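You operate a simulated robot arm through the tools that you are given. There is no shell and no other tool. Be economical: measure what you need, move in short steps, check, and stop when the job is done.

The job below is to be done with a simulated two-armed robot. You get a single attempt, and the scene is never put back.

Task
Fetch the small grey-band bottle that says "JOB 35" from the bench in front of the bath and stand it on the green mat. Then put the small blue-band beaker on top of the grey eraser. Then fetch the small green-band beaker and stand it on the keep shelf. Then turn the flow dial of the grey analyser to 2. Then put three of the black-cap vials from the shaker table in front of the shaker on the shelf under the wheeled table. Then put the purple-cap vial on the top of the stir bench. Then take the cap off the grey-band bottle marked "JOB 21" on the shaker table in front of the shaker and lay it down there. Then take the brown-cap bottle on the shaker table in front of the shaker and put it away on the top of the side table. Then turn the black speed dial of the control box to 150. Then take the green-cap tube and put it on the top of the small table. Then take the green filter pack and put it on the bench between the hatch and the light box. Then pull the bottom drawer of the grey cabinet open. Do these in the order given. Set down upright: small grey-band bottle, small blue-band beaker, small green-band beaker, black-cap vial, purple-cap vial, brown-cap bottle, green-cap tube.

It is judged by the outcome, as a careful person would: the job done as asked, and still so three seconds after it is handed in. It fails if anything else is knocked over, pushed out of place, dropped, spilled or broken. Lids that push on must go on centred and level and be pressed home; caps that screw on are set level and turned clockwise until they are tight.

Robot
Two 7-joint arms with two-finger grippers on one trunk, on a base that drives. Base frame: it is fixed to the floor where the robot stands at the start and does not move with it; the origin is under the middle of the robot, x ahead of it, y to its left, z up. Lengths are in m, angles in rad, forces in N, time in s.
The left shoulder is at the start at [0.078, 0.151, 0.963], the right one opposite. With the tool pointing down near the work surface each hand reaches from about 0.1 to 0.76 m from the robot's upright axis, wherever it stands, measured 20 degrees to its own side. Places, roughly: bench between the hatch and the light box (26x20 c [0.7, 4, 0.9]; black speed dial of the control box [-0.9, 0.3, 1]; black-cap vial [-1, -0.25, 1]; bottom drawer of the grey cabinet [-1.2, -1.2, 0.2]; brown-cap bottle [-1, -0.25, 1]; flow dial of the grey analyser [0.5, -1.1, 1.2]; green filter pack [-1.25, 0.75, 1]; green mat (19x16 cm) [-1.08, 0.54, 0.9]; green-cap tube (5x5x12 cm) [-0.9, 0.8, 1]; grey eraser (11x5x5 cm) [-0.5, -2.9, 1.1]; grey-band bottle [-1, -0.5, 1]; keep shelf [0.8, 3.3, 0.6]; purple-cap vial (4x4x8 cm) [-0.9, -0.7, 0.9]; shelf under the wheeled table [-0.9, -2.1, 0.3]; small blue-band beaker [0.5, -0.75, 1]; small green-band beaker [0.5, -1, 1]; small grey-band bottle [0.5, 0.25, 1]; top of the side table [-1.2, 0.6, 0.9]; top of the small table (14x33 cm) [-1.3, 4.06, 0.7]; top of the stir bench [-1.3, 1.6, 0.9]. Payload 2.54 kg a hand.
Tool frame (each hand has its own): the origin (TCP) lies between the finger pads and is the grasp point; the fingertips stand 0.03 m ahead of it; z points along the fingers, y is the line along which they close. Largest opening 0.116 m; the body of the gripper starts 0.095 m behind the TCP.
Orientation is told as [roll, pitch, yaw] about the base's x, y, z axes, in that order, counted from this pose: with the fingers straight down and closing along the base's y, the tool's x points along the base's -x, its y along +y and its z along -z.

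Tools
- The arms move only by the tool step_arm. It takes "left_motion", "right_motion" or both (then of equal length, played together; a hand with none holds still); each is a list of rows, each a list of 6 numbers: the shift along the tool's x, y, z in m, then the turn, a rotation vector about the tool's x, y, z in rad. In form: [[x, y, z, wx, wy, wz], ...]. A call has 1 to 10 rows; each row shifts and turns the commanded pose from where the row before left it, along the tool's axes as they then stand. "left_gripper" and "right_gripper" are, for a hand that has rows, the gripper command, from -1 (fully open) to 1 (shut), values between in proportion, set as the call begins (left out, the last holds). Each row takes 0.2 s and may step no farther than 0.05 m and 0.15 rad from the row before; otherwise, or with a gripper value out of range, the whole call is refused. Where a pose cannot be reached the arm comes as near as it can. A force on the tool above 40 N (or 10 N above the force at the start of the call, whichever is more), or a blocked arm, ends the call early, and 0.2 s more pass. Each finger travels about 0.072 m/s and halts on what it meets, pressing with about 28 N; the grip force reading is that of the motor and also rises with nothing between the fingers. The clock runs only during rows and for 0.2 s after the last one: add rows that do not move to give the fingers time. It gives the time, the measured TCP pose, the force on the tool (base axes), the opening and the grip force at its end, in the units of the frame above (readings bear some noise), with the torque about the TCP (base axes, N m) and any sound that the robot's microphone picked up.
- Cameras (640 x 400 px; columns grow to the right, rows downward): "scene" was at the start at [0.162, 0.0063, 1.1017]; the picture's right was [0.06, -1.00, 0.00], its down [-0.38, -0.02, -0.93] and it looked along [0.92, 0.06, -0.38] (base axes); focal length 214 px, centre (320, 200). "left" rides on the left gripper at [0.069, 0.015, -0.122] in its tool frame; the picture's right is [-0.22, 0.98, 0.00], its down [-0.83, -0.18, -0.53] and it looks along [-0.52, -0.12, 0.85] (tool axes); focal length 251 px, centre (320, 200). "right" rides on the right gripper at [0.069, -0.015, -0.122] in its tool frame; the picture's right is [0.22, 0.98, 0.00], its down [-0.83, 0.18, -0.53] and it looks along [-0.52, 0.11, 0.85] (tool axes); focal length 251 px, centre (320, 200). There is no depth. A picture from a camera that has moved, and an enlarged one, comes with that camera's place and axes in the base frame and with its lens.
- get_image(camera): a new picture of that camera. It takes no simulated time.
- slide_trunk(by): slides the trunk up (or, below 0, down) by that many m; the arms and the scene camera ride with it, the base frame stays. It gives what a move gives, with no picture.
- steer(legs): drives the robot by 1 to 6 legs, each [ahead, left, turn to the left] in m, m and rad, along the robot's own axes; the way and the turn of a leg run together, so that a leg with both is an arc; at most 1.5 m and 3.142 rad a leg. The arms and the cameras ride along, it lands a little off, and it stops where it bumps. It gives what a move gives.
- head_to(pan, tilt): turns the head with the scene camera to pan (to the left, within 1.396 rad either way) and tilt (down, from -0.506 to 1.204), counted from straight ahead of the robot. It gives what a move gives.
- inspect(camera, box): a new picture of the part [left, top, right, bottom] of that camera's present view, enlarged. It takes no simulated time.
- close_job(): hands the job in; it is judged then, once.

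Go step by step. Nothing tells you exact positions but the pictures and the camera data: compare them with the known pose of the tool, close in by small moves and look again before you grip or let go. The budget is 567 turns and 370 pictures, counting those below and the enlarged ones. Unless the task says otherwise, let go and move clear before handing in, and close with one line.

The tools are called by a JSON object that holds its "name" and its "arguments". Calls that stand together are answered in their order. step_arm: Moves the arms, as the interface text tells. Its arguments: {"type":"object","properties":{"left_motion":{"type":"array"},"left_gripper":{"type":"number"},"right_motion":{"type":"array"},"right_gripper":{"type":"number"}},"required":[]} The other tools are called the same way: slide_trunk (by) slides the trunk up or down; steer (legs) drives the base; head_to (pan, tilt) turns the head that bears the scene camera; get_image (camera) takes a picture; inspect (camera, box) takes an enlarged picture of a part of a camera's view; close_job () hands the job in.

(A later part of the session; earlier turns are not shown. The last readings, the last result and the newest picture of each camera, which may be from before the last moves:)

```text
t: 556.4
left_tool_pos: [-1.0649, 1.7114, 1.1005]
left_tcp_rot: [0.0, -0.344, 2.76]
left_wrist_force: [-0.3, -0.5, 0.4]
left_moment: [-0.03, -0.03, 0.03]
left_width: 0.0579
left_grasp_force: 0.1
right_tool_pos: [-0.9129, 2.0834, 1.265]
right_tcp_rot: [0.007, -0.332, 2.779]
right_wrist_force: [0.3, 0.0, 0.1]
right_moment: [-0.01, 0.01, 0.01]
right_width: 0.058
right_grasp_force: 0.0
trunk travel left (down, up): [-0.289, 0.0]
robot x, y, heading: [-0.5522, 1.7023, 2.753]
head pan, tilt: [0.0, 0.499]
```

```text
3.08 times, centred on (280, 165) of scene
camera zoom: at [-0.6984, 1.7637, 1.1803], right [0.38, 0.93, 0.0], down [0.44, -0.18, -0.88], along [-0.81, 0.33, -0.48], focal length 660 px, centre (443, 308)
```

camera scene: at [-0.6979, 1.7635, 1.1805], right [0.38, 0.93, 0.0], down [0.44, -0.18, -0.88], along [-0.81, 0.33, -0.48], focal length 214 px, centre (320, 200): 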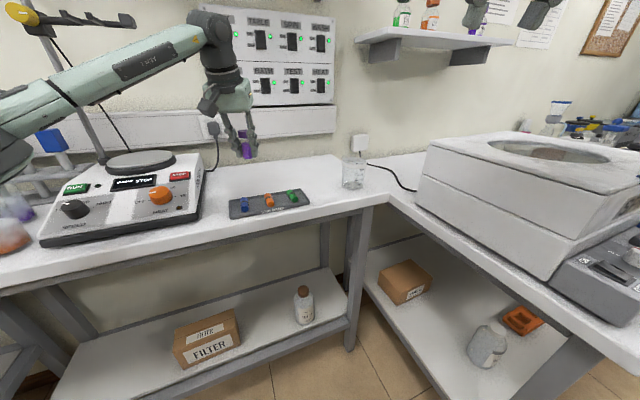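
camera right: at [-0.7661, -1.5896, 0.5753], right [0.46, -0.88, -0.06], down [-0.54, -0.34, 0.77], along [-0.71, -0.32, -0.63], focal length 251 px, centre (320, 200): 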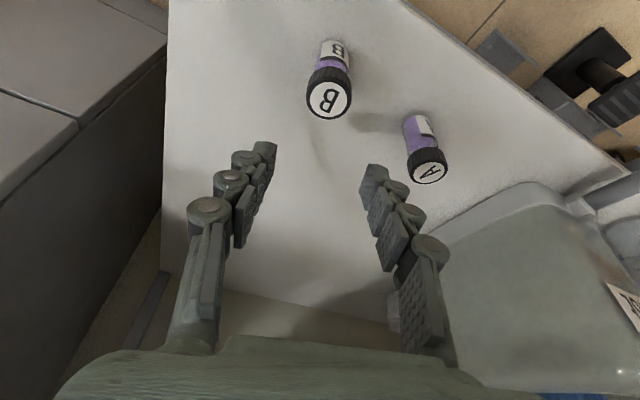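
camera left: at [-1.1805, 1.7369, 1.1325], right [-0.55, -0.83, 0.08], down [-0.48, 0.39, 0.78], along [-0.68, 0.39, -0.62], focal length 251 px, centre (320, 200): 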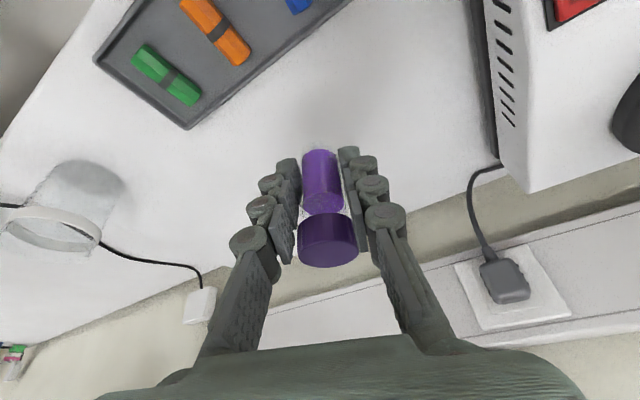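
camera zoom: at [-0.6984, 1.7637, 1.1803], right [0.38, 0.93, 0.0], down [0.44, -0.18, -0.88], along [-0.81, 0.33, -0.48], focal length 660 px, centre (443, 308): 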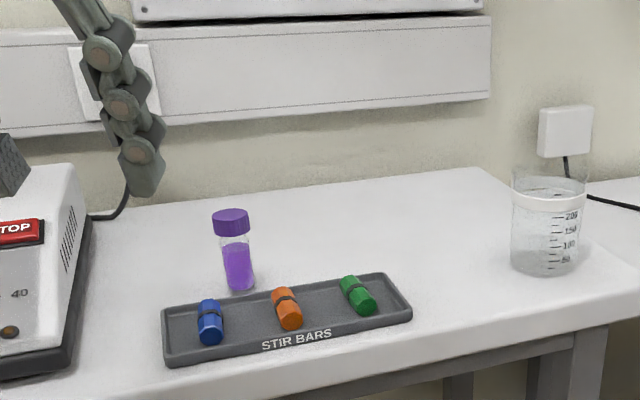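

The purple-cap vial stands on the stir bench. Next I uncap JOB 21, with the right hand holding the bottle and the left unscrewing. Driving back to the shaker table.

{"name": "steer", "arguments": {"legs": [[-0.3, 0, 0], [0, 0, 0.385], [-0.15, 0, 0], [0, 1.1, 0], [0, 1.02, 0]]}}

{"name": "get_image", "arguments": {"camera": "scene"}}

```text
t: 580.4
left_tool_pos: [-0.6344, -0.6507, 1.1013]
left_tcp_rot: [0.002, -0.349, 3.108]
left_wrist_force: [0.3, -0.7, -1.1]
left_moment: [0.0, 0.0, 0.01]
left_width: 0.0579
left_grasp_force: 0.1
right_tool_pos: [-0.6199, -0.2493, 1.2665]
right_tcp_rot: [0.006, -0.333, 3.125]
right_wrist_force: [-0.2, -0.1, 0.0]
right_moment: [-0.02, -0.02, 0.0]
right_width: 0.0578
right_grasp_force: 0.1
trunk travel left (down, up): [-0.289, 0.0]
robot x, y, heading: [-0.1497, -0.4821, 3.103]
head pan, tilt: [0.0, 0.499]
```

```text
139 pictures are left
camera scene: at [-0.308, -0.4773, 1.1804], right [0.04, 1.0, 0.0], down [0.48, -0.02, -0.88], along [-0.88, 0.03, -0.48], focal length 214 px, centre (320, 200)
```

scene: 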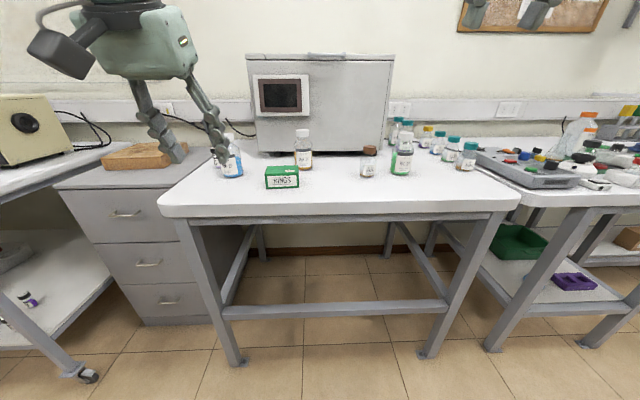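

{"name": "inspect", "arguments": {"camera": "scene", "box": [0, 230, 110, 350]}}

{"name": "inspect", "arguments": {"camera": "scene", "box": [200, 110, 420, 200]}}

```text
3.33 times, centred on (55, 290) of scene
camera zoom: at [-0.308, -0.4773, 1.1804], right [0.04, 1.0, 0.0], down [0.48, -0.02, -0.88], along [-0.88, 0.03, -0.48], focal length 715 px, centre (1203, -100)
```

zoom: 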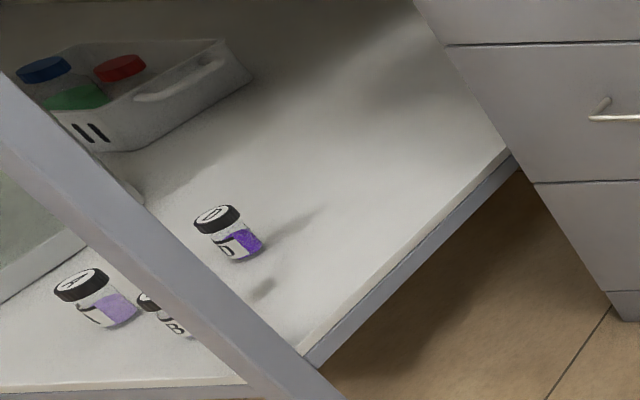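

```text
2.91 times, centred on (310, 155) of scene
camera zoom: at [-0.308, -0.4773, 1.1804], right [0.04, 1.0, 0.0], down [0.48, -0.02, -0.88], along [-0.88, 0.03, -0.48], focal length 624 px, centre (349, 331)
```

zoom: 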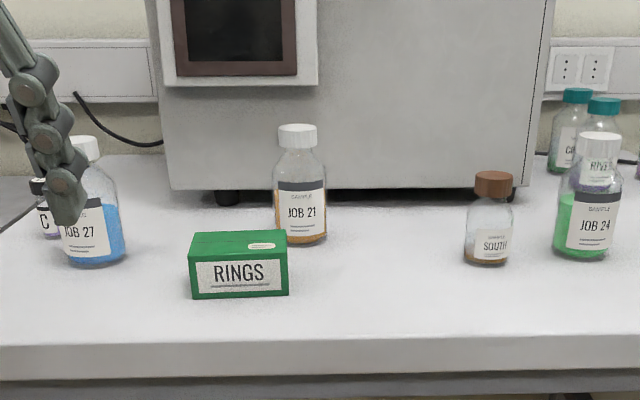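

The vials still stand fine, and JOB 21 is at (-1.075, -0.511) with its cap at z 1.014–1.033. I'll set the right hand's yaw and steep tilt for holding the bottle from the front right.

{"name": "step_arm", "arguments": {"right_motion": [[-0.01, 0, 0.035, -0.049, 0, -0.1418], [-0.01, 0, 0.035, -0.049, 0, -0.1418], [-0.01, 0, 0.035, -0.049, 0, -0.1418], [-0.01, 0, 0.035, -0.049, 0, -0.1418], [-0.03, 0, 0.01, 0, -0.145, 0], [-0.03, 0, 0.01, 0, -0.145, 0], [-0.03, 0, 0.02, 0, -0.145, 0], [0, 0, 0, 0, -0.145, 0], [0, 0, 0, 0, -0.145, 0], [0, 0, 0, 0, -0.145, 0]], "right_gripper": -0.5}}

{"name": "get_image", "arguments": {"camera": "scene"}}

```text
t: 582.6
left_tool_pos: [-0.6349, -0.6511, 1.1016]
left_tcp_rot: [0.001, -0.347, 3.108]
left_wrist_force: [-0.5, -0.6, 1.1]
left_moment: [0.02, 0.02, 0.0]
left_width: 0.058
left_grasp_force: 0.1
right_tool_pos: [-0.7819, -0.3226, 1.1543]
right_tcp_rot: [0.014, -1.211, -2.572]
right_wrist_force: [-0.3, 0.1, -0.6]
right_moment: [-0.01, 0.0, -0.02]
right_width: 0.0869
right_grasp_force: 0.2
trunk travel left (down, up): [-0.289, 0.0]
robot x, y, heading: [-0.1496, -0.4848, 3.107]
head pan, tilt: [0.0, 0.499]
```

```text
136 pictures are left
camera scene: at [-0.3079, -0.4772, 1.1805], right [0.04, 1.0, 0.0], down [0.48, -0.02, -0.88], along [-0.88, 0.03, -0.48], focal length 214 px, centre (320, 200)
```

scene: 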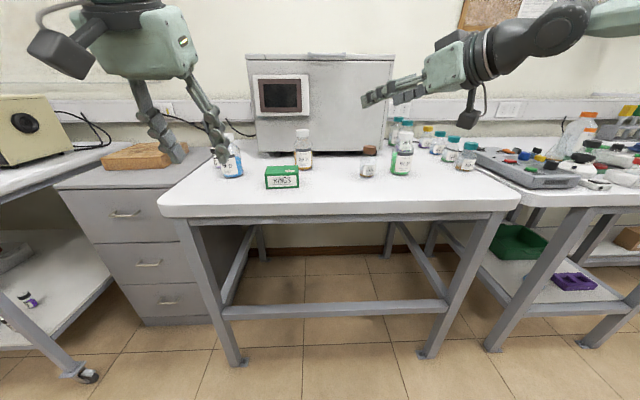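

{"name": "step_arm", "arguments": {"right_motion": [[0, 0.035, 0, 0, 0, 0], [0, 0.035, 0, 0, 0, 0], [0, 0.035, 0, 0, 0, 0], [0, 0, 0, 0, 0, 0]]}}

{"name": "steer", "arguments": {"legs": [[0, 0, 0.036], [0.27, 0.045, 0]]}}

{"name": "step_arm", "arguments": {"right_motion": [[0.0375, 0, 0.0141, 0, 0, 0], [0.0375, 0, 0.0141, 0, 0, 0], [0.0375, 0, 0.0141, 0, 0, 0], [0.0375, 0, 0.0141, 0, 0, 0], [0.02, 0, 0.0075, 0, 0, 0], [0, 0, 0, 0, 0, 0]]}}

{"name": "get_image", "arguments": {"camera": "right"}}

{"name": "get_image", "arguments": {"camera": "scene"}}

```text
t: 583.6
left_tool_pos: [-0.6346, -0.6506, 1.1007]
left_tcp_rot: [0.002, -0.349, 3.108]
left_wrist_force: [-0.2, 0.6, -0.2]
left_moment: [0.01, -0.02, -0.01]
left_width: 0.0583
left_grasp_force: 0.0
right_tool_pos: [-0.7234, -0.4095, 1.154]
right_tcp_rot: [0.013, -1.207, -2.569]
right_wrist_force: [-0.2, 0.3, -0.1]
right_moment: [0.05, -0.01, 0.0]
right_width: 0.0871
right_grasp_force: 0.0
trunk travel left (down, up): [-0.289, 0.0]
robot x, y, heading: [-0.152, -0.4838, 3.102]
head pan, tilt: [0.0, 0.499]
```

```text
t: 585.9
left_tool_pos: [-0.894, -0.7126, 1.1017]
left_tcp_rot: [0.002, -0.346, -3.139]
left_wrist_force: [0.1, -0.2, -0.1]
left_moment: [-0.03, -0.03, -0.02]
left_width: 0.0579
left_grasp_force: 0.0
right_tool_pos: [-0.9937, -0.4741, 1.1554]
right_tcp_rot: [0.017, -1.208, -2.537]
right_wrist_force: [-0.7, 0.5, 0.5]
right_moment: [0.0, -0.02, 0.02]
right_width: 0.0869
right_grasp_force: 0.0
trunk travel left (down, up): [-0.289, 0.0]
robot x, y, heading: [-0.4168, -0.531, 3.141]
head pan, tilt: [0.0, 0.499]
```

```text
t: 587.2
left_tool_pos: [-0.8949, -0.7126, 1.1009]
left_tcp_rot: [0.002, -0.347, -3.137]
left_wrist_force: [0.4, 0.3, -1.1]
left_moment: [0.02, -0.01, 0.0]
left_width: 0.058
left_grasp_force: 0.0
right_tool_pos: [-0.9907, -0.4735, 0.9738]
right_tcp_rot: [0.015, -1.207, -2.535]
right_wrist_force: [-0.1, -0.4, 0.6]
right_moment: [0.01, 0.01, 0.02]
right_width: 0.0871
right_grasp_force: 0.0
trunk travel left (down, up): [-0.289, 0.0]
robot x, y, heading: [-0.4176, -0.5288, 3.14]
head pan, tilt: [0.0, 0.499]
```

```text
135 pictures are left
camera right: at [-0.8874, -0.3807, 0.9519], right [0.63, -0.75, -0.2], down [0.27, -0.02, 0.96], along [-0.73, -0.66, 0.19], focal length 251 px, centre (320, 200)
```

right: 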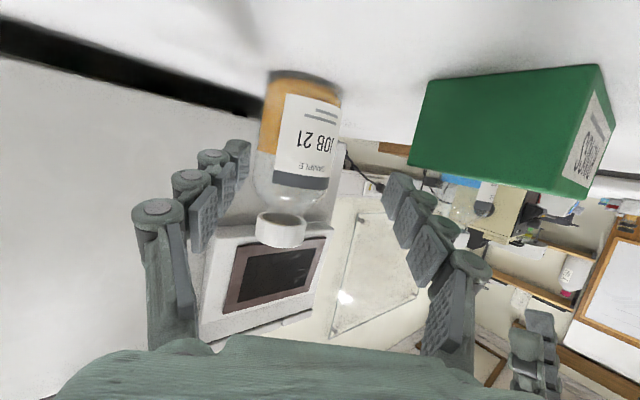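

```text
134 pictures are left
camera scene: at [-0.5737, -0.5265, 1.1804], right [0.0, 1.0, 0.0], down [0.48, 0.0, -0.88], along [-0.88, 0.0, -0.48], focal length 214 px, centre (320, 200)
```

scene: 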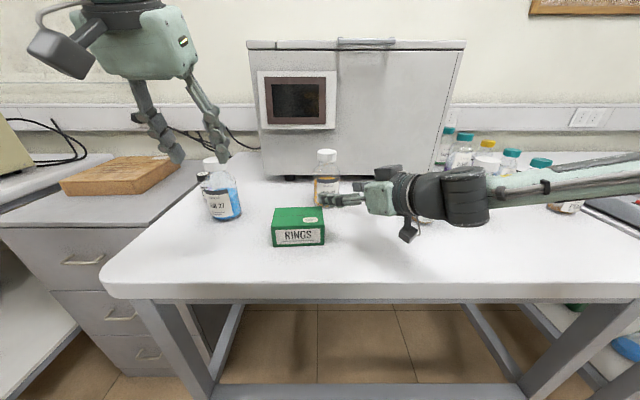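

{"name": "step_arm", "arguments": {"right_motion": [[0.0178, -0.016, 0.0068, 0, 0, 0], [-0.01, 0, 0.0265, 0, 0, 0], [-0.01, 0, 0.0265, 0, 0, 0], [0, 0, 0, 0, 0, 0]]}}

{"name": "get_image", "arguments": {"camera": "right"}}

```text
t: 588.2
left_tool_pos: [-0.8949, -0.7119, 1.101]
left_tcp_rot: [0.002, -0.348, -3.138]
left_wrist_force: [0.0, 0.3, 0.9]
left_moment: [-0.01, -0.01, 0.04]
left_width: 0.0576
left_grasp_force: 0.0
right_tool_pos: [-1.0448, -0.4911, 0.9554]
right_tcp_rot: [0.019, -1.208, -2.536]
right_wrist_force: [0.1, 0.5, -0.4]
right_moment: [0.01, -0.02, 0.02]
right_width: 0.0869
right_grasp_force: 0.1
trunk travel left (down, up): [-0.289, 0.0]
robot x, y, heading: [-0.417, -0.5271, 3.134]
head pan, tilt: [0.0, 0.499]
```

```text
133 pictures are left
camera right: at [-0.9413, -0.3984, 0.9341], right [0.63, -0.75, -0.19], down [0.27, -0.02, 0.96], along [-0.73, -0.66, 0.19], focal length 251 px, centre (320, 200)
```

right: 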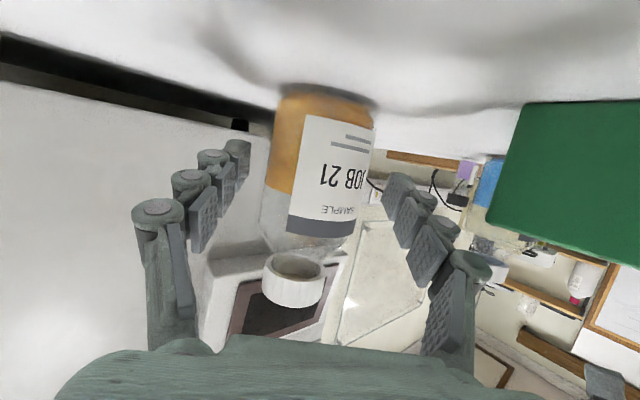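

{"name": "step_arm", "arguments": {"right_motion": [[-0.005, -0.003, 0.0131, 0, 0, 0], [0, 0, 0, 0, 0, 0]]}}

{"name": "step_arm", "arguments": {"right_motion": [[0, 0, 0, 0, 0, 0], [0, 0, 0, 0, 0, 0], [0, 0, 0, 0, 0, 0]], "right_gripper": 1}}

{"name": "get_image", "arguments": {"camera": "left"}}

```text
t: 588.9
left_tool_pos: [-0.8934, -0.712, 1.1019]
left_tcp_rot: [0.003, -0.346, -3.138]
left_wrist_force: [-0.9, -0.2, 0.3]
left_moment: [-0.03, -0.02, 0.03]
left_width: 0.0578
left_grasp_force: 0.0
right_tool_pos: [-1.0584, -0.4968, 0.9559]
right_tcp_rot: [0.017, -1.21, -2.534]
right_wrist_force: [0.1, 0.5, -0.2]
right_moment: [-0.01, -0.02, -0.01]
right_width: 0.0868
right_grasp_force: 0.1
trunk travel left (down, up): [-0.289, 0.0]
robot x, y, heading: [-0.4199, -0.525, 3.137]
head pan, tilt: [0.0, 0.499]
```

```text
t: 589.6
left_tool_pos: [-0.8946, -0.7123, 1.1009]
left_tcp_rot: [0.001, -0.346, -3.138]
left_wrist_force: [0.0, 0.0, 1.4]
left_moment: [-0.02, 0.0, -0.02]
left_width: 0.0581
left_grasp_force: 0.1
right_tool_pos: [-1.0599, -0.4972, 0.9542]
right_tcp_rot: [0.016, -1.207, -2.535]
right_wrist_force: [-0.3, -2.2, 0.3]
right_moment: [-0.18, -0.08, 0.03]
right_width: 0.0683
right_grasp_force: 28.3
trunk travel left (down, up): [-0.289, 0.0]
robot x, y, heading: [-0.4179, -0.5299, 3.139]
head pan, tilt: [0.0, 0.499]
```

```text
132 pictures are left
camera left: at [-0.7873, -0.7278, 1.1919], right [-0.2, -0.98, 0.08], down [-0.6, 0.18, 0.78], along [-0.78, 0.11, -0.62], focal length 251 px, centre (320, 200)
```

left: 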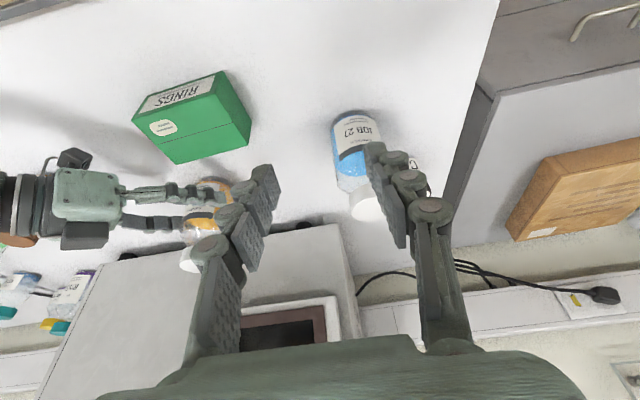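

Bottle held. Now bringing the left hand vertical above the cap.

{"name": "step_arm", "arguments": {"left_motion": [[0, 0, -0.03, 0, 0.115, 0], [0, 0, -0.03, 0, 0.115, 0], [0, 0, -0.02, 0, 0.117, 0], [-0.035, -0.035, 0, 0, 0, 0], [-0.035, -0.035, 0, 0, 0, 0], [-0.035, -0.035, 0, 0, 0, 0], [-0.03, -0.035, 0, 0, 0, 0], [-0.01, -0.035, 0, 0, 0, 0], [0, -0.03, 0, 0, 0, 0], [0, 0, 0, 0, 0, 0]], "left_gripper": -0.29}}

{"name": "get_image", "arguments": {"camera": "left"}}

```text
t: 591.9
left_tool_pos: [-1.0201, -0.505, 1.1778]
left_tcp_rot: [0.0, -0.001, -3.139]
left_wrist_force: [-0.3, -0.5, -0.4]
left_moment: [-0.02, 0.01, -0.01]
left_width: 0.0749
left_grasp_force: 0.0
right_tool_pos: [-1.0601, -0.4959, 0.9559]
right_tcp_rot: [0.014, -1.207, -2.534]
right_wrist_force: [-0.2, -1.3, 2.1]
right_moment: [-0.15, -0.07, -0.04]
right_width: 0.0684
right_grasp_force: 28.1
trunk travel left (down, up): [-0.289, 0.0]
robot x, y, heading: [-0.4163, -0.5258, 3.139]
head pan, tilt: [0.0, 0.499]
```

```text
131 pictures are left
camera left: at [-0.9508, -0.5209, 1.2985], right [-0.21, -0.98, 0.0], down [-0.83, 0.18, 0.53], along [-0.52, 0.11, -0.85], focal length 251 px, centre (320, 200)
```

left: 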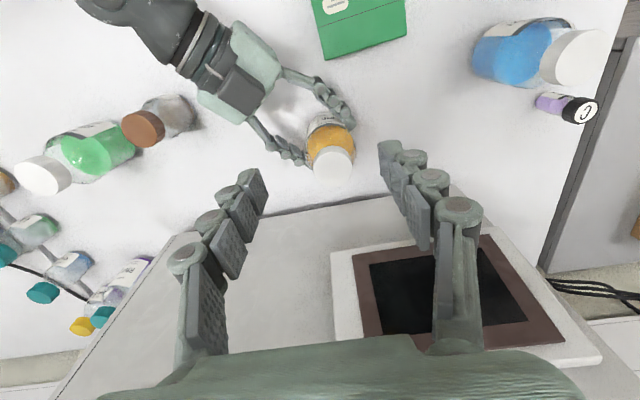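

{"name": "step_arm", "arguments": {"left_motion": [[-0.024, 0.003, 0, 0, 0, 0], [-0.024, 0.003, 0, 0, 0, 0], [0, 0, 0.045, 0, 0, 0], [0, 0, 0.04, 0, 0, 0], [0, 0, 0, 0, 0, 0]]}}

{"name": "get_image", "arguments": {"camera": "left"}}

```text
t: 593.0
left_tool_pos: [-1.0324, -0.5054, 1.0916]
left_tcp_rot: [0.001, -0.001, -3.138]
left_wrist_force: [0.5, -0.4, -0.2]
left_moment: [-0.02, 0.0, 0.01]
left_width: 0.0751
left_grasp_force: 0.1
left hand out of reach, approached as far as the arm can: row 1, 2
right_tool_pos: [-1.0585, -0.4984, 0.9558]
right_tcp_rot: [0.015, -1.208, -2.533]
right_wrist_force: [-0.9, 0.1, 3.0]
right_moment: [-0.17, -0.06, -0.03]
right_width: 0.0685
right_grasp_force: 27.9
trunk travel left (down, up): [-0.289, 0.0]
robot x, y, heading: [-0.4164, -0.5298, 3.139]
head pan, tilt: [0.0, 0.499]
```

```text
130 pictures are left
camera left: at [-0.9625, -0.5217, 1.213], right [-0.21, -0.98, 0.0], down [-0.83, 0.18, 0.53], along [-0.52, 0.11, -0.85], focal length 251 px, centre (320, 200)
```

left: 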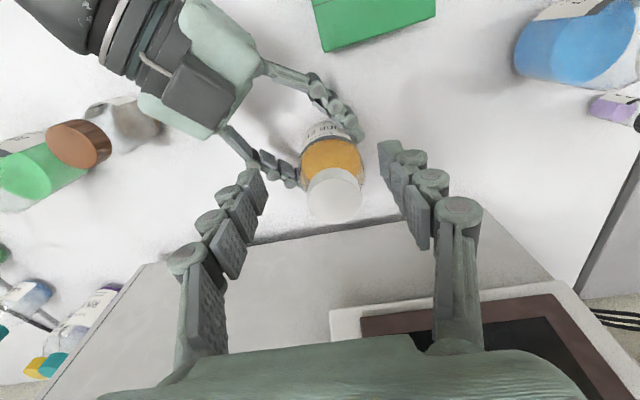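

{"name": "step_arm", "arguments": {"left_motion": [[0, 0.005, 0.03, 0, 0, 0], [-0.016, 0.005, 0, 0, 0, 0], [-0.016, 0, 0, 0, 0, 0], [0, 0, 0, 0, 0, 0]]}}

{"name": "get_image", "arguments": {"camera": "left"}}

```text
t: 594.0
left_tool_pos: [-1.0648, -0.5165, 1.0622]
left_tcp_rot: [0.003, -0.001, -3.138]
left_wrist_force: [0.8, 0.0, -0.4]
left_moment: [-0.01, -0.01, -0.01]
left_width: 0.0751
left_grasp_force: 0.0
right_tool_pos: [-1.0596, -0.4957, 0.955]
right_tcp_rot: [0.017, -1.209, -2.536]
right_wrist_force: [-1.2, -1.3, 1.3]
right_moment: [-0.18, -0.01, -0.05]
right_width: 0.0682
right_grasp_force: 28.4
trunk travel left (down, up): [-0.289, 0.0]
robot x, y, heading: [-0.4129, -0.5238, 3.138]
head pan, tilt: [0.0, 0.499]
```

```text
129 pictures are left
camera left: at [-0.9953, -0.5325, 1.1833], right [-0.21, -0.98, 0.0], down [-0.83, 0.18, 0.53], along [-0.52, 0.11, -0.85], focal length 251 px, centre (320, 200)
```

left: 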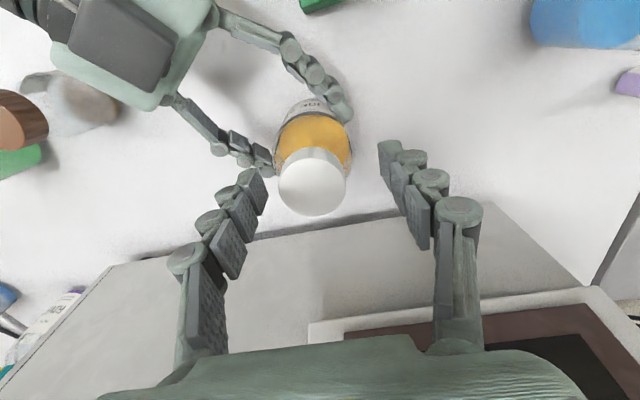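

{"name": "step_arm", "arguments": {"left_motion": [[-0.007, -0.004, 0.011, 0, 0, 0], [0, 0, 0.011, 0, 0, 0], [0, 0, 0, 0, 0, 0]]}}

{"name": "get_image", "arguments": {"camera": "left"}}

{"name": "inspect", "arguments": {"camera": "scene", "box": [250, 70, 430, 250]}}

```text
t: 594.9
left_tool_pos: [-1.0713, -0.5123, 1.0412]
left_tcp_rot: [0.001, -0.002, -3.139]
left_wrist_force: [-0.1, 0.1, -0.6]
left_moment: [0.04, 0.06, 0.03]
left_width: 0.0746
left_grasp_force: 0.1
right_tool_pos: [-1.0592, -0.4969, 0.9557]
right_tcp_rot: [0.016, -1.208, -2.534]
right_wrist_force: [-0.5, -1.0, 2.6]
right_moment: [-0.19, -0.08, -0.04]
right_width: 0.0681
right_grasp_force: 28.0
trunk travel left (down, up): [-0.289, 0.0]
robot x, y, heading: [-0.4132, -0.5254, 3.138]
head pan, tilt: [0.0, 0.499]
```

```text
128 pictures are left
camera left: at [-1.0019, -0.5284, 1.1624], right [-0.21, -0.98, 0.0], down [-0.83, 0.18, 0.53], along [-0.52, 0.11, -0.85], focal length 251 px, centre (320, 200)
```

left: 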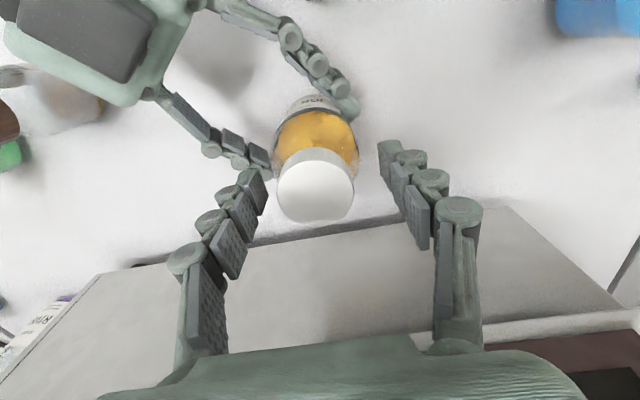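

```text
2.22 times, centred on (340, 160) of scene
camera zoom: at [-0.5736, -0.5266, 1.1804], right [0.0, 1.0, 0.0], down [0.48, 0.0, -0.88], along [-0.88, 0.0, -0.48], focal length 477 px, centre (276, 289)
```

zoom: 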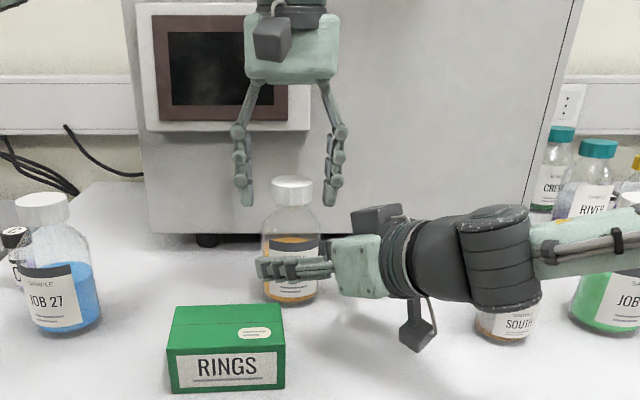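

{"name": "step_arm", "arguments": {"left_motion": [[0, -0.003, 0, 0, 0, 0], [0, 0, 0, 0, 0, 0], [0, 0, 0, 0, 0, 0], [0, 0, 0, 0, 0, 0]], "left_gripper": 1}}

{"name": "step_arm", "arguments": {"left_motion": [[0, 0, 0, 0, 0, -0.12], [0, 0, 0, 0, 0, -0.12], [0, 0, 0, 0, 0, -0.12], [0, 0, 0, 0, 0, -0.12], [0, 0, 0, 0, 0, 0]]}}

{"name": "get_image", "arguments": {"camera": "left"}}

```text
t: 595.9
left_tool_pos: [-1.0722, -0.508, 1.0414]
left_tcp_rot: [0.002, 0.002, -3.14]
left_wrist_force: [0.7, 9.3, 3.0]
left_moment: [0.34, 0.0, 0.08]
left_width: 0.0409
left_grasp_force: 27.8
right_tool_pos: [-1.0577, -0.4972, 0.9554]
right_tcp_rot: [0.016, -1.207, -2.533]
right_wrist_force: [-2.4, -6.8, 0.9]
right_moment: [0.39, -0.02, -0.01]
right_width: 0.0683
right_grasp_force: 28.3
trunk travel left (down, up): [-0.289, 0.0]
robot x, y, heading: [-0.4203, -0.5273, 3.143]
head pan, tilt: [0.0, 0.499]
```

```text
t: 597.0
left_tool_pos: [-1.0723, -0.509, 1.0421]
left_tcp_rot: [0.002, -0.002, -2.657]
left_wrist_force: [0.7, 15.3, -0.9]
left_moment: [0.3, -0.03, -0.09]
left_width: 0.041
left_grasp_force: 28.0
right_tool_pos: [-1.0593, -0.4975, 0.9568]
right_tcp_rot: [0.014, -1.208, -2.53]
right_wrist_force: [-2.7, -14.6, 2.0]
right_moment: [0.81, 0.13, 0.16]
right_width: 0.0684
right_grasp_force: 27.8
trunk travel left (down, up): [-0.289, 0.0]
robot x, y, heading: [-0.4148, -0.5276, 3.141]
head pan, tilt: [0.0, 0.499]
heard: snap
```

```text
126 pictures are left
camera left: at [-1.0039, -0.4924, 1.1626], right [0.27, -0.96, 0.0], down [-0.81, -0.22, 0.53], along [-0.52, -0.14, -0.85], focal length 251 px, centre (320, 200)
```

left: 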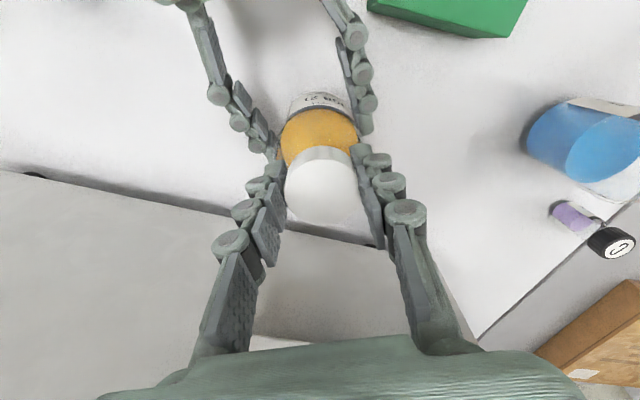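

{"name": "step_arm", "arguments": {"left_motion": [[0.0014, -0.0027, 0, 0, 0, -0.12], [0, 0, 0, 0, 0, -0.12], [0, 0, 0, 0, 0, -0.12], [0, 0, 0, 0, 0, -0.12], [0, 0, 0, 0, 0, -0.12], [0, 0, 0, 0, 0, -0.12], [0, 0, 0, 0, 0, -0.12], [0, 0, 0, 0, 0, 0]]}}

{"name": "get_image", "arguments": {"camera": "left"}}

```text
t: 598.9
left_tool_pos: [-1.0741, -0.5081, 1.0402]
left_tcp_rot: [-0.002, 0.0, -1.813]
left_wrist_force: [-13.2, 10.0, 0.6]
left_moment: [0.22, 0.25, -0.08]
left_width: 0.041
left_grasp_force: 28.1
right_tool_pos: [-1.0581, -0.4985, 0.955]
right_tcp_rot: [0.017, -1.208, -2.533]
right_wrist_force: [11.9, -9.2, 5.4]
right_moment: [0.28, 0.98, 0.37]
right_width: 0.0685
right_grasp_force: 28.1
trunk travel left (down, up): [-0.289, 0.0]
robot x, y, heading: [-0.4151, -0.5269, 3.142]
head pan, tilt: [0.0, 0.499]
```

```text
125 pictures are left
camera left: at [-1.0416, -0.4461, 1.1625], right [0.9, -0.44, 0.0], down [-0.37, -0.76, 0.54], along [-0.24, -0.48, -0.84], focal length 251 px, centre (320, 200)
```

left: 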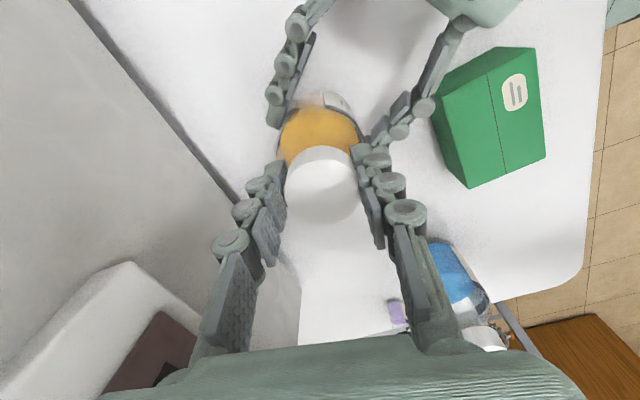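

{"name": "step_arm", "arguments": {"left_motion": [[0.002, 0.003, 0, 0, 0, -0.12], [0, 0, -0.004, 0, 0, 0], [0, 0, 0, 0, 0, 0]]}}

```text
t: 599.6
left_tool_pos: [-1.0696, -0.5078, 1.0441]
left_tcp_rot: [0.001, -0.003, -1.693]
left_wrist_force: [-13.4, 6.8, -7.1]
left_moment: [0.16, 0.18, -0.11]
left_width: 0.0408
left_grasp_force: 27.9
right_tool_pos: [-1.0592, -0.4969, 0.9552]
right_tcp_rot: [0.016, -1.208, -2.536]
right_wrist_force: [14.0, -7.0, 5.1]
right_moment: [0.28, 1.02, 0.34]
right_width: 0.0697
right_grasp_force: 28.0
trunk travel left (down, up): [-0.289, 0.0]
robot x, y, heading: [-0.4142, -0.5294, 3.138]
head pan, tilt: [0.0, 0.499]
```

{"name": "step_arm", "arguments": {"left_motion": [[0, 0, 0.003, 0, 0, -0.12], [0, 0, 0, 0, 0, -0.12], [0, 0, 0, 0, 0, -0.12], [0, 0, 0, 0, 0, -0.12], [0, 0, 0, 0, 0, -0.12], [0, 0, 0, 0, 0, -0.12], [0, 0, 0, 0, 0, 0]]}}

```text
t: 601.2
left_tool_pos: [-1.069, -0.507, 1.043]
left_tcp_rot: [-0.002, -0.003, -0.974]
left_wrist_force: [-15.0, 2.1, 4.9]
left_moment: [0.01, 0.33, -0.1]
left_width: 0.0411
left_grasp_force: 27.8
right_tool_pos: [-1.0582, -0.4962, 0.9557]
right_tcp_rot: [0.017, -1.208, -2.536]
right_wrist_force: [17.8, -2.8, 0.1]
right_moment: [0.09, 0.66, 0.3]
right_width: 0.0699
right_grasp_force: 28.4
trunk travel left (down, up): [-0.289, 0.0]
robot x, y, heading: [-0.4183, -0.5282, 3.136]
head pan, tilt: [0.0, 0.499]
```

{"name": "step_arm", "arguments": {"left_motion": [[0.0017, -0.0025, -0.001, 0, 0, -0.12], [0, 0, 0, 0, 0, -0.12], [0, 0, 0, 0, 0, -0.12], [0, 0, -0.001, 0, 0, -0.12], [0, 0, 0, 0, 0, -0.12], [0, 0, 0, 0, 0, -0.12], [0, 0, 0, 0, 0, 0]]}}

{"name": "get_image", "arguments": {"camera": "left"}}

```text
t: 602.9
left_tool_pos: [-1.072, -0.5057, 1.0443]
left_tcp_rot: [-0.004, 0.001, -0.253]
left_wrist_force: [-6.4, -2.2, 0.8]
left_moment: [-0.1, 0.16, -0.08]
left_width: 0.041
left_grasp_force: 27.6
right_tool_pos: [-1.0589, -0.4955, 0.9547]
right_tcp_rot: [0.016, -1.207, -2.535]
right_wrist_force: [7.2, 4.1, -0.4]
right_moment: [-0.04, 0.4, 0.09]
right_width: 0.069
right_grasp_force: 27.8
trunk travel left (down, up): [-0.289, 0.0]
robot x, y, heading: [-0.4153, -0.5294, 3.141]
head pan, tilt: [0.0, 0.499]
```

```text
124 pictures are left
camera left: at [-1.1347, -0.4752, 1.1651], right [0.45, 0.89, 0.0], down [0.75, -0.38, 0.53], along [0.48, -0.24, -0.84], focal length 251 px, centre (320, 200)
```

left: 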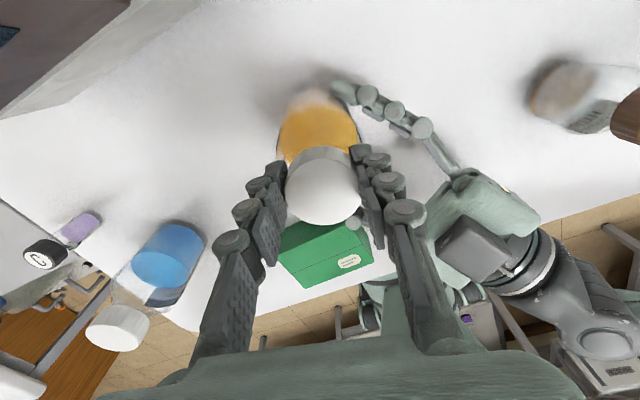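

{"name": "step_arm", "arguments": {"left_motion": [[0, 0, -0.004, 0, 0, -0.1], [0, 0, 0, 0, 0, 0]]}}

```text
t: 603.5
left_tool_pos: [-1.0717, -0.506, 1.0473]
left_tcp_rot: [-0.002, 0.0, -0.156]
left_wrist_force: [-3.7, -1.7, -3.0]
left_moment: [0.0, 0.05, 0.0]
left_width: 0.0409
left_grasp_force: 28.2
right_tool_pos: [-1.0598, -0.4968, 0.9559]
right_tcp_rot: [0.015, -1.208, -2.536]
right_wrist_force: [3.4, 1.6, -0.1]
right_moment: [-0.13, 0.16, 0.01]
right_width: 0.0688
right_grasp_force: 27.4
trunk travel left (down, up): [-0.289, 0.0]
robot x, y, heading: [-0.4206, -0.5271, 3.141]
head pan, tilt: [0.0, 0.499]
```

{"name": "step_arm", "arguments": {"left_motion": [[0, 0, -0.006, 0, 0, 0], [0, 0, 0, 0, 0, 0]]}}

{"name": "inspect", "arguments": {"camera": "scene", "box": [290, 110, 400, 220]}}

```text
t: 604.0
left_tool_pos: [-1.0718, -0.5048, 1.0548]
left_tcp_rot: [-0.002, -0.002, -0.155]
left_wrist_force: [0.0, -0.6, -0.4]
left_moment: [0.0, 0.02, -0.04]
left_width: 0.0405
left_grasp_force: 27.7
right_tool_pos: [-1.059, -0.4965, 0.9558]
right_tcp_rot: [0.015, -1.208, -2.536]
right_wrist_force: [0.2, -0.5, 0.2]
right_moment: [0.1, -0.06, -0.01]
right_width: 0.0686
right_grasp_force: 28.2
trunk travel left (down, up): [-0.289, 0.0]
robot x, y, heading: [-0.4155, -0.5255, 3.143]
head pan, tilt: [0.0, 0.499]
```

```text
3.64 times, centred on (345, 165) of scene
camera zoom: at [-0.5738, -0.5265, 1.1804], right [0.0, 1.0, 0.0], down [0.48, 0.0, -0.88], along [-0.88, 0.0, -0.48], focal length 780 px, centre (229, 327)
```

zoom: 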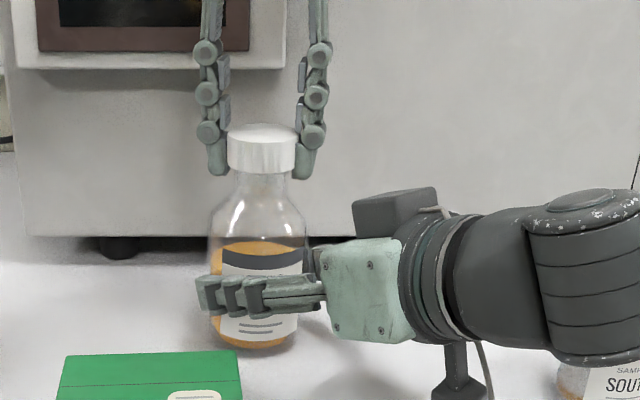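

The cap is free of the neck. Lifting it and carrying it to the open spot at the front left of the shaker table.

{"name": "step_arm", "arguments": {"left_motion": [[0, 0, -0.04, 0, 0, 0], [0, 0, -0.04, 0, 0, 0], [-0.034, -0.035, 0, 0, 0, 0], [-0.034, -0.035, 0, 0, 0, 0], [-0.034, -0.035, 0, 0, 0, 0], [-0.034, -0.035, 0, 0, 0, 0], [-0.034, -0.035, 0, 0, 0, 0], [0, 0, 0, 0, 0, 0]]}}

{"name": "get_image", "arguments": {"camera": "left"}}

{"name": "get_image", "arguments": {"camera": "scene"}}

```text
t: 605.9
left_tool_pos: [-0.9354, -0.7066, 1.1165]
left_tcp_rot: [-0.003, 0.001, -0.154]
left_wrist_force: [-0.2, 0.0, 0.0]
left_moment: [0.0, 0.02, 0.04]
left_width: 0.0408
left_grasp_force: 28.3
left hand out of reach, approached as far as the arm can: row 2
right_tool_pos: [-1.0592, -0.4967, 0.9555]
right_tcp_rot: [0.014, -1.209, -2.537]
right_wrist_force: [1.2, 0.9, -0.7]
right_moment: [0.08, -0.12, 0.04]
right_width: 0.0685
right_grasp_force: 27.9
trunk travel left (down, up): [-0.289, 0.0]
robot x, y, heading: [-0.4153, -0.5283, 3.138]
head pan, tilt: [0.0, 0.499]
```

```text
122 pictures are left
camera left: at [-1.0008, -0.6812, 1.2377], right [0.36, 0.93, 0.0], down [0.79, -0.31, 0.53], along [0.5, -0.2, -0.84], focal length 251 px, centre (320, 200)
```

left: 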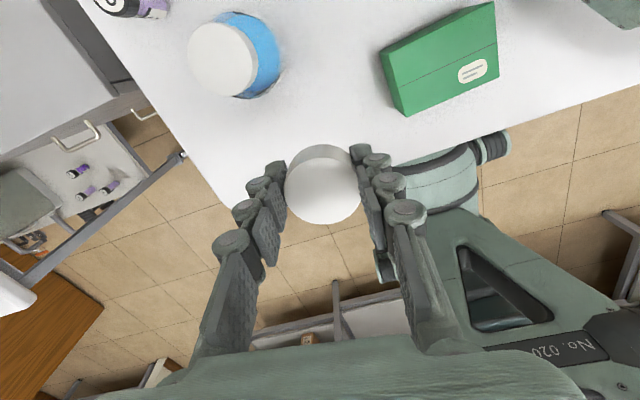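

```text
121 pictures are left
camera scene: at [-0.5738, -0.5263, 1.1804], right [0.0, 1.0, 0.0], down [0.48, 0.0, -0.88], along [-0.88, 0.0, -0.48], focal length 214 px, centre (320, 200)
```

scene: 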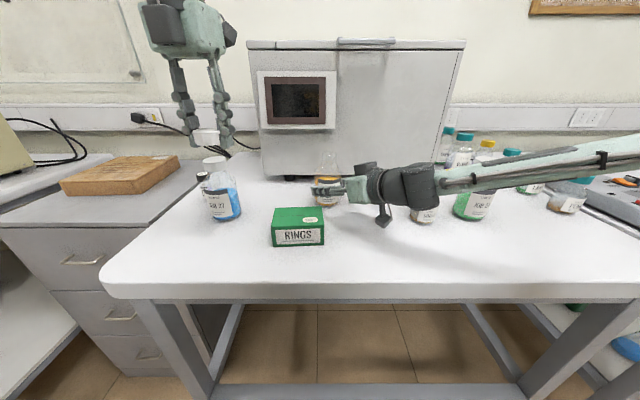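

{"name": "step_arm", "arguments": {"left_motion": [[-0.03, 0.0, 0, 0, 0, 0], [-0.03, 0.001, 0, 0, 0, 0], [0, 0, 0.045, 0, 0, 0], [0, 0, 0.045, 0, 0, 0], [0, 0, 0.045, 0, 0, 0], [0, 0, 0.035, 0, 0, 0], [0, 0, 0, 0, 0, 0]]}}

{"name": "step_arm", "arguments": {"left_motion": [[0, 0, 0.006, 0, 0, 0], [0, 0, 0, 0, 0, 0]]}}

{"name": "inspect", "arguments": {"camera": "scene", "box": [150, 120, 350, 280]}}

```text
t: 607.5
left_tool_pos: [-0.8733, -0.7139, 0.9459]
left_tcp_rot: [-0.001, 0.0, -0.156]
left_wrist_force: [-0.1, -0.3, 1.0]
left_moment: [0.0, 0.02, -0.02]
left_width: 0.0405
left_grasp_force: 27.8
right_tool_pos: [-1.0592, -0.4964, 0.955]
right_tcp_rot: [0.016, -1.208, -2.536]
right_wrist_force: [0.5, 0.2, -0.1]
right_moment: [0.07, -0.05, 0.0]
right_width: 0.0681
right_grasp_force: 28.0
trunk travel left (down, up): [-0.289, 0.0]
robot x, y, heading: [-0.416, -0.5275, 3.143]
head pan, tilt: [0.0, 0.499]
```

```text
t: 608.0
left_tool_pos: [-0.873, -0.7144, 0.9398]
left_tcp_rot: [-0.002, -0.002, -0.154]
left_wrist_force: [-0.6, -0.7, 0.0]
left_moment: [0.0, 0.02, 0.03]
left_width: 0.0409
left_grasp_force: 27.2
right_tool_pos: [-1.0595, -0.496, 0.9547]
right_tcp_rot: [0.017, -1.209, -2.536]
right_wrist_force: [-0.4, 0.0, -0.5]
right_moment: [0.05, -0.06, -0.02]
right_width: 0.0685
right_grasp_force: 27.9
trunk travel left (down, up): [-0.289, 0.0]
robot x, y, heading: [-0.4142, -0.5233, 3.139]
head pan, tilt: [0.0, 0.499]
```

```text
2.50 times, centred on (250, 200) of scene
camera zoom: at [-0.5738, -0.5265, 1.1804], right [0.0, 1.0, 0.0], down [0.48, 0.0, -0.88], along [-0.88, 0.0, -0.48], focal length 536 px, centre (495, 200)
```

zoom: 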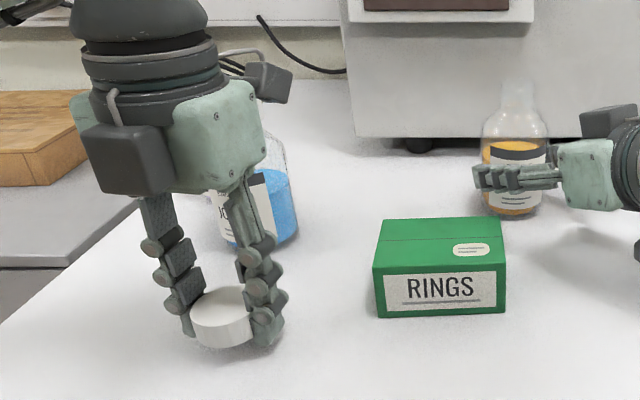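

{"name": "step_arm", "arguments": {"left_motion": [[0, 0, 0.004, 0, 0, 0], [0, 0, 0.003, 0, 0, 0], [0, 0, 0, 0, 0, 0]]}}

{"name": "step_arm", "arguments": {"left_motion": [[0, 0, 0.002, 0, 0, 0], [0, 0, 0, 0, 0, 0]]}}

```text
t: 608.9
left_tool_pos: [-0.872, -0.7155, 0.9322]
left_tcp_rot: [-0.001, 0.0, -0.155]
left_wrist_force: [0.8, -0.2, -0.5]
left_moment: [-0.02, 0.03, 0.0]
left_width: 0.0408
left_grasp_force: 27.9
right_tool_pos: [-1.0597, -0.4976, 0.9557]
right_tcp_rot: [0.015, -1.208, -2.537]
right_wrist_force: [-0.9, 0.7, -0.6]
right_moment: [0.06, -0.07, -0.03]
right_width: 0.0682
right_grasp_force: 27.4
trunk travel left (down, up): [-0.289, 0.0]
robot x, y, heading: [-0.4179, -0.5245, 3.14]
head pan, tilt: [0.0, 0.499]
```

```text
t: 609.5
left_tool_pos: [-0.8715, -0.7157, 0.9299]
left_tcp_rot: [-0.001, 0.001, -0.156]
left_wrist_force: [-0.6, 0.3, 0.7]
left_moment: [0.02, 0.0, -0.03]
left_width: 0.041
left_grasp_force: 28.0
right_tool_pos: [-1.0593, -0.4975, 0.9558]
right_tcp_rot: [0.016, -1.209, -2.534]
right_wrist_force: [-0.8, 0.6, 0.6]
right_moment: [0.12, -0.06, 0.0]
right_width: 0.0682
right_grasp_force: 27.9
trunk travel left (down, up): [-0.289, 0.0]
robot x, y, heading: [-0.4188, -0.5254, 3.139]
head pan, tilt: [0.0, 0.499]
```

{"name": "step_arm", "arguments": {"left_motion": [[0, 0, 0, 0, 0, 0], [0, 0, 0, 0, 0, 0], [0, 0, 0, 0, 0, 0], [0, 0, -0.04, 0, 0, 0], [0, 0, -0.045, 0, 0, 0], [0, 0, -0.045, 0, 0, 0], [0, 0, -0.045, 0, 0, 0]], "left_gripper": -0.3}}

{"name": "step_arm", "arguments": {"right_motion": [[0, 0, 0, 0, 0, 0], [0, 0, 0, 0, 0, 0], [0.0107, 0, -0.028, 0, 0, 0], [0.0143, 0, -0.0374, 0, 0, 0], [0.0143, 0, -0.0374, 0, 0, 0], [-0.0375, 0, -0.0141, 0, 0, 0], [-0.0375, 0, -0.0141, 0, 0, 0], [-0.0375, 0, -0.0141, 0, 0, 0], [-0.0375, 0, -0.0141, 0, 0, 0]], "right_gripper": -0.5, "left_motion": [[0, 0, 0, 0, 0, 0.14], [0, 0, 0, 0, 0, 0.14], [0, 0, 0, 0, 0, 0.14], [0, 0, 0, 0, 0, 0.14], [0, 0, 0, 0, 0, 0.14], [0, 0, 0, 0, 0, 0.14], [0, 0, 0, 0, 0, 0.14], [0, 0, 0, 0, 0, 0.14], [0, 0, 0, 0, 0, 0.14]]}}

{"name": "get_image", "arguments": {"camera": "scene"}}

```text
t: 611.0
left_tool_pos: [-0.87, -0.7143, 1.1086]
left_tcp_rot: [-0.002, 0.001, -0.156]
left_wrist_force: [0.9, 1.0, -0.1]
left_moment: [-0.03, -0.01, -0.02]
left_width: 0.0757
left_grasp_force: 0.0
right_tool_pos: [-1.0587, -0.4967, 0.9545]
right_tcp_rot: [0.016, -1.208, -2.536]
right_wrist_force: [-0.1, -0.5, -1.7]
right_moment: [0.11, -0.16, 0.01]
right_width: 0.0681
right_grasp_force: 27.6
trunk travel left (down, up): [-0.289, 0.0]
robot x, y, heading: [-0.4217, -0.5269, 3.14]
head pan, tilt: [0.0, 0.499]
```

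```text
t: 613.0
left_tool_pos: [-0.8709, -0.7164, 1.1056]
left_tcp_rot: [0.0, -0.001, -1.42]
left_wrist_force: [0.6, 0.3, 1.1]
left_moment: [0.03, 0.0, -0.03]
left_width: 0.0754
left_grasp_force: 0.0
right_tool_pos: [-0.97, -0.4364, 1.1129]
right_tcp_rot: [0.013, -1.208, -2.532]
right_wrist_force: [0.2, -0.3, 0.2]
right_moment: [0.01, -0.02, 0.03]
right_width: 0.087
right_grasp_force: 0.0
trunk travel left (down, up): [-0.289, 0.0]
robot x, y, heading: [-0.4127, -0.5255, 3.141]
head pan, tilt: [0.0, 0.499]
```

```text
119 pictures are left
camera scene: at [-0.5731, -0.527, 1.1805], right [0.0, 1.0, 0.0], down [0.48, 0.0, -0.88], along [-0.88, 0.0, -0.48], focal length 214 px, centre (320, 200)
```

scene: 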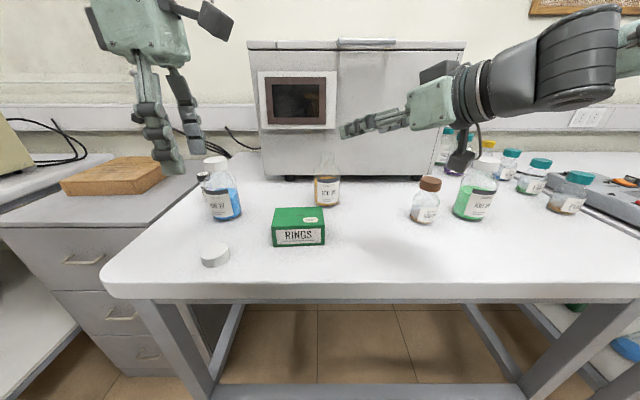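

The cap is laid down and JOB 21 stands open, undisturbed. Next is the brown-cap bottle SOUTH with the right hand, so I'm resetting that hand's yaw and tilt and moving above it.

{"name": "step_arm", "arguments": {"right_motion": [[0, 0, 0, 0, 0.135, 0], [0, 0, 0, 0, 0.135, 0], [0, 0, 0, 0, 0.138, 0], [0, 0, 0, 0.106, 0, 0.103], [0, 0, 0, 0.106, 0, 0.103], [0, 0, 0, 0.106, 0, 0.103], [0, 0, 0, 0.106, 0, 0.103], [0, -0.048, 0, 0, 0, 0], [0, -0.048, 0, 0, 0, 0], [0, -0.045, 0, 0, 0, 0]], "right_gripper": -0.4, "left_motion": [[0, 0, -0.02, 0, 0, 0.14], [0, 0, 0, 0, 0, 0.14], [0, 0, 0, 0, 0, 0.14], [0, 0, 0, 0, 0, 0.14], [0, 0, 0, 0, 0, 0.14], [0, 0, 0, 0, 0, 0.14], [0, 0, 0, 0, 0, 0.14], [0, 0, 0, 0, 0, 0.14], [0, 0, 0, 0, 0, 0.14], [0, 0, 0, 0, 0, 0.14]]}}

{"name": "get_image", "arguments": {"camera": "right"}}

```text
t: 615.2
left_tool_pos: [-0.8708, -0.7144, 1.1254]
left_tcp_rot: [0.003, -0.003, -2.819]
left_wrist_force: [0.0, 0.7, 0.5]
left_moment: [-0.01, 0.02, 0.02]
left_width: 0.0754
left_grasp_force: 0.0
right_tool_pos: [-0.9776, -0.2952, 1.1146]
right_tcp_rot: [0.009, -0.795, -3.116]
right_wrist_force: [-0.4, 0.4, 0.8]
right_moment: [-0.01, 0.01, 0.05]
right_width: 0.0811
right_grasp_force: 0.1
trunk travel left (down, up): [-0.289, 0.0]
robot x, y, heading: [-0.4131, -0.5298, 3.138]
head pan, tilt: [0.0, 0.499]
```

```text
118 pictures are left
camera right: at [-0.8431, -0.2746, 1.1497], right [0.18, -0.97, -0.15], down [-0.19, -0.18, 0.96], along [-0.97, -0.15, -0.22], focal length 251 px, centre (320, 200)
```

right: 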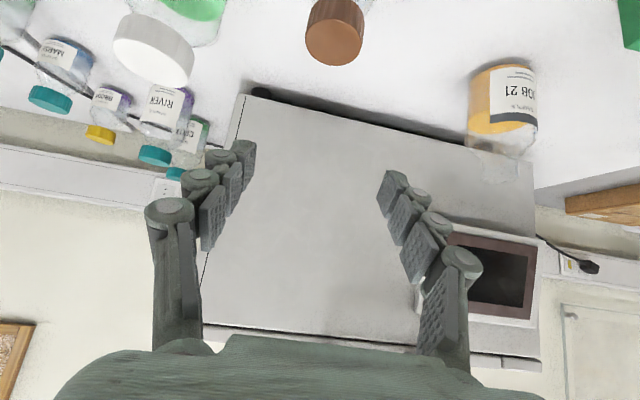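

{"name": "step_arm", "arguments": {"right_motion": [[-0.0084, -0.005, 0.0086, 0, 0, 0], [0.0286, 0, 0.028, 0, 0, 0], [0.0286, 0, 0.028, 0, 0, 0], [0.0286, 0, 0.028, 0, 0, 0], [0, 0, 0, 0, 0, 0]]}}

{"name": "get_image", "arguments": {"camera": "right"}}

```text
t: 616.5
left_tool_pos: [-0.8715, -0.7162, 1.125]
left_tcp_rot: [0.004, 0.001, -2.814]
left_wrist_force: [0.1, 0.4, 0.1]
left_moment: [-0.02, 0.01, 0.01]
left_width: 0.0753
left_grasp_force: 0.0
right_tool_pos: [-0.9857, -0.2906, 0.9919]
right_tcp_rot: [0.007, -0.797, -3.116]
right_wrist_force: [0.3, 0.0, 0.3]
right_moment: [0.01, 0.0, 0.01]
right_width: 0.0811
right_grasp_force: 0.1
trunk travel left (down, up): [-0.289, 0.0]
robot x, y, heading: [-0.4155, -0.5254, 3.13]
head pan, tilt: [0.0, 0.499]
```

```text
117 pictures are left
camera right: at [-0.8514, -0.2709, 1.0286], right [0.18, -0.97, -0.15], down [-0.19, -0.18, 0.96], along [-0.97, -0.15, -0.22], focal length 251 px, centre (320, 200)
```

right: 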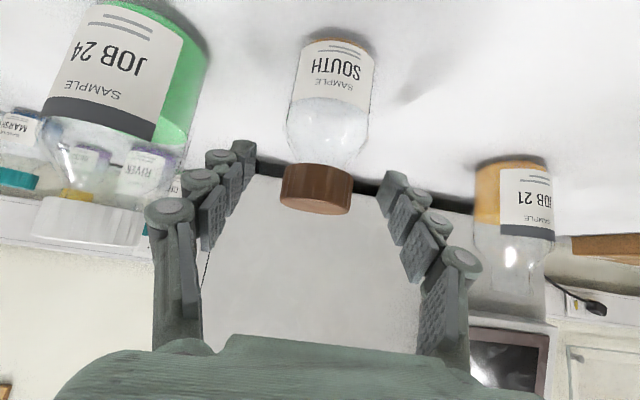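

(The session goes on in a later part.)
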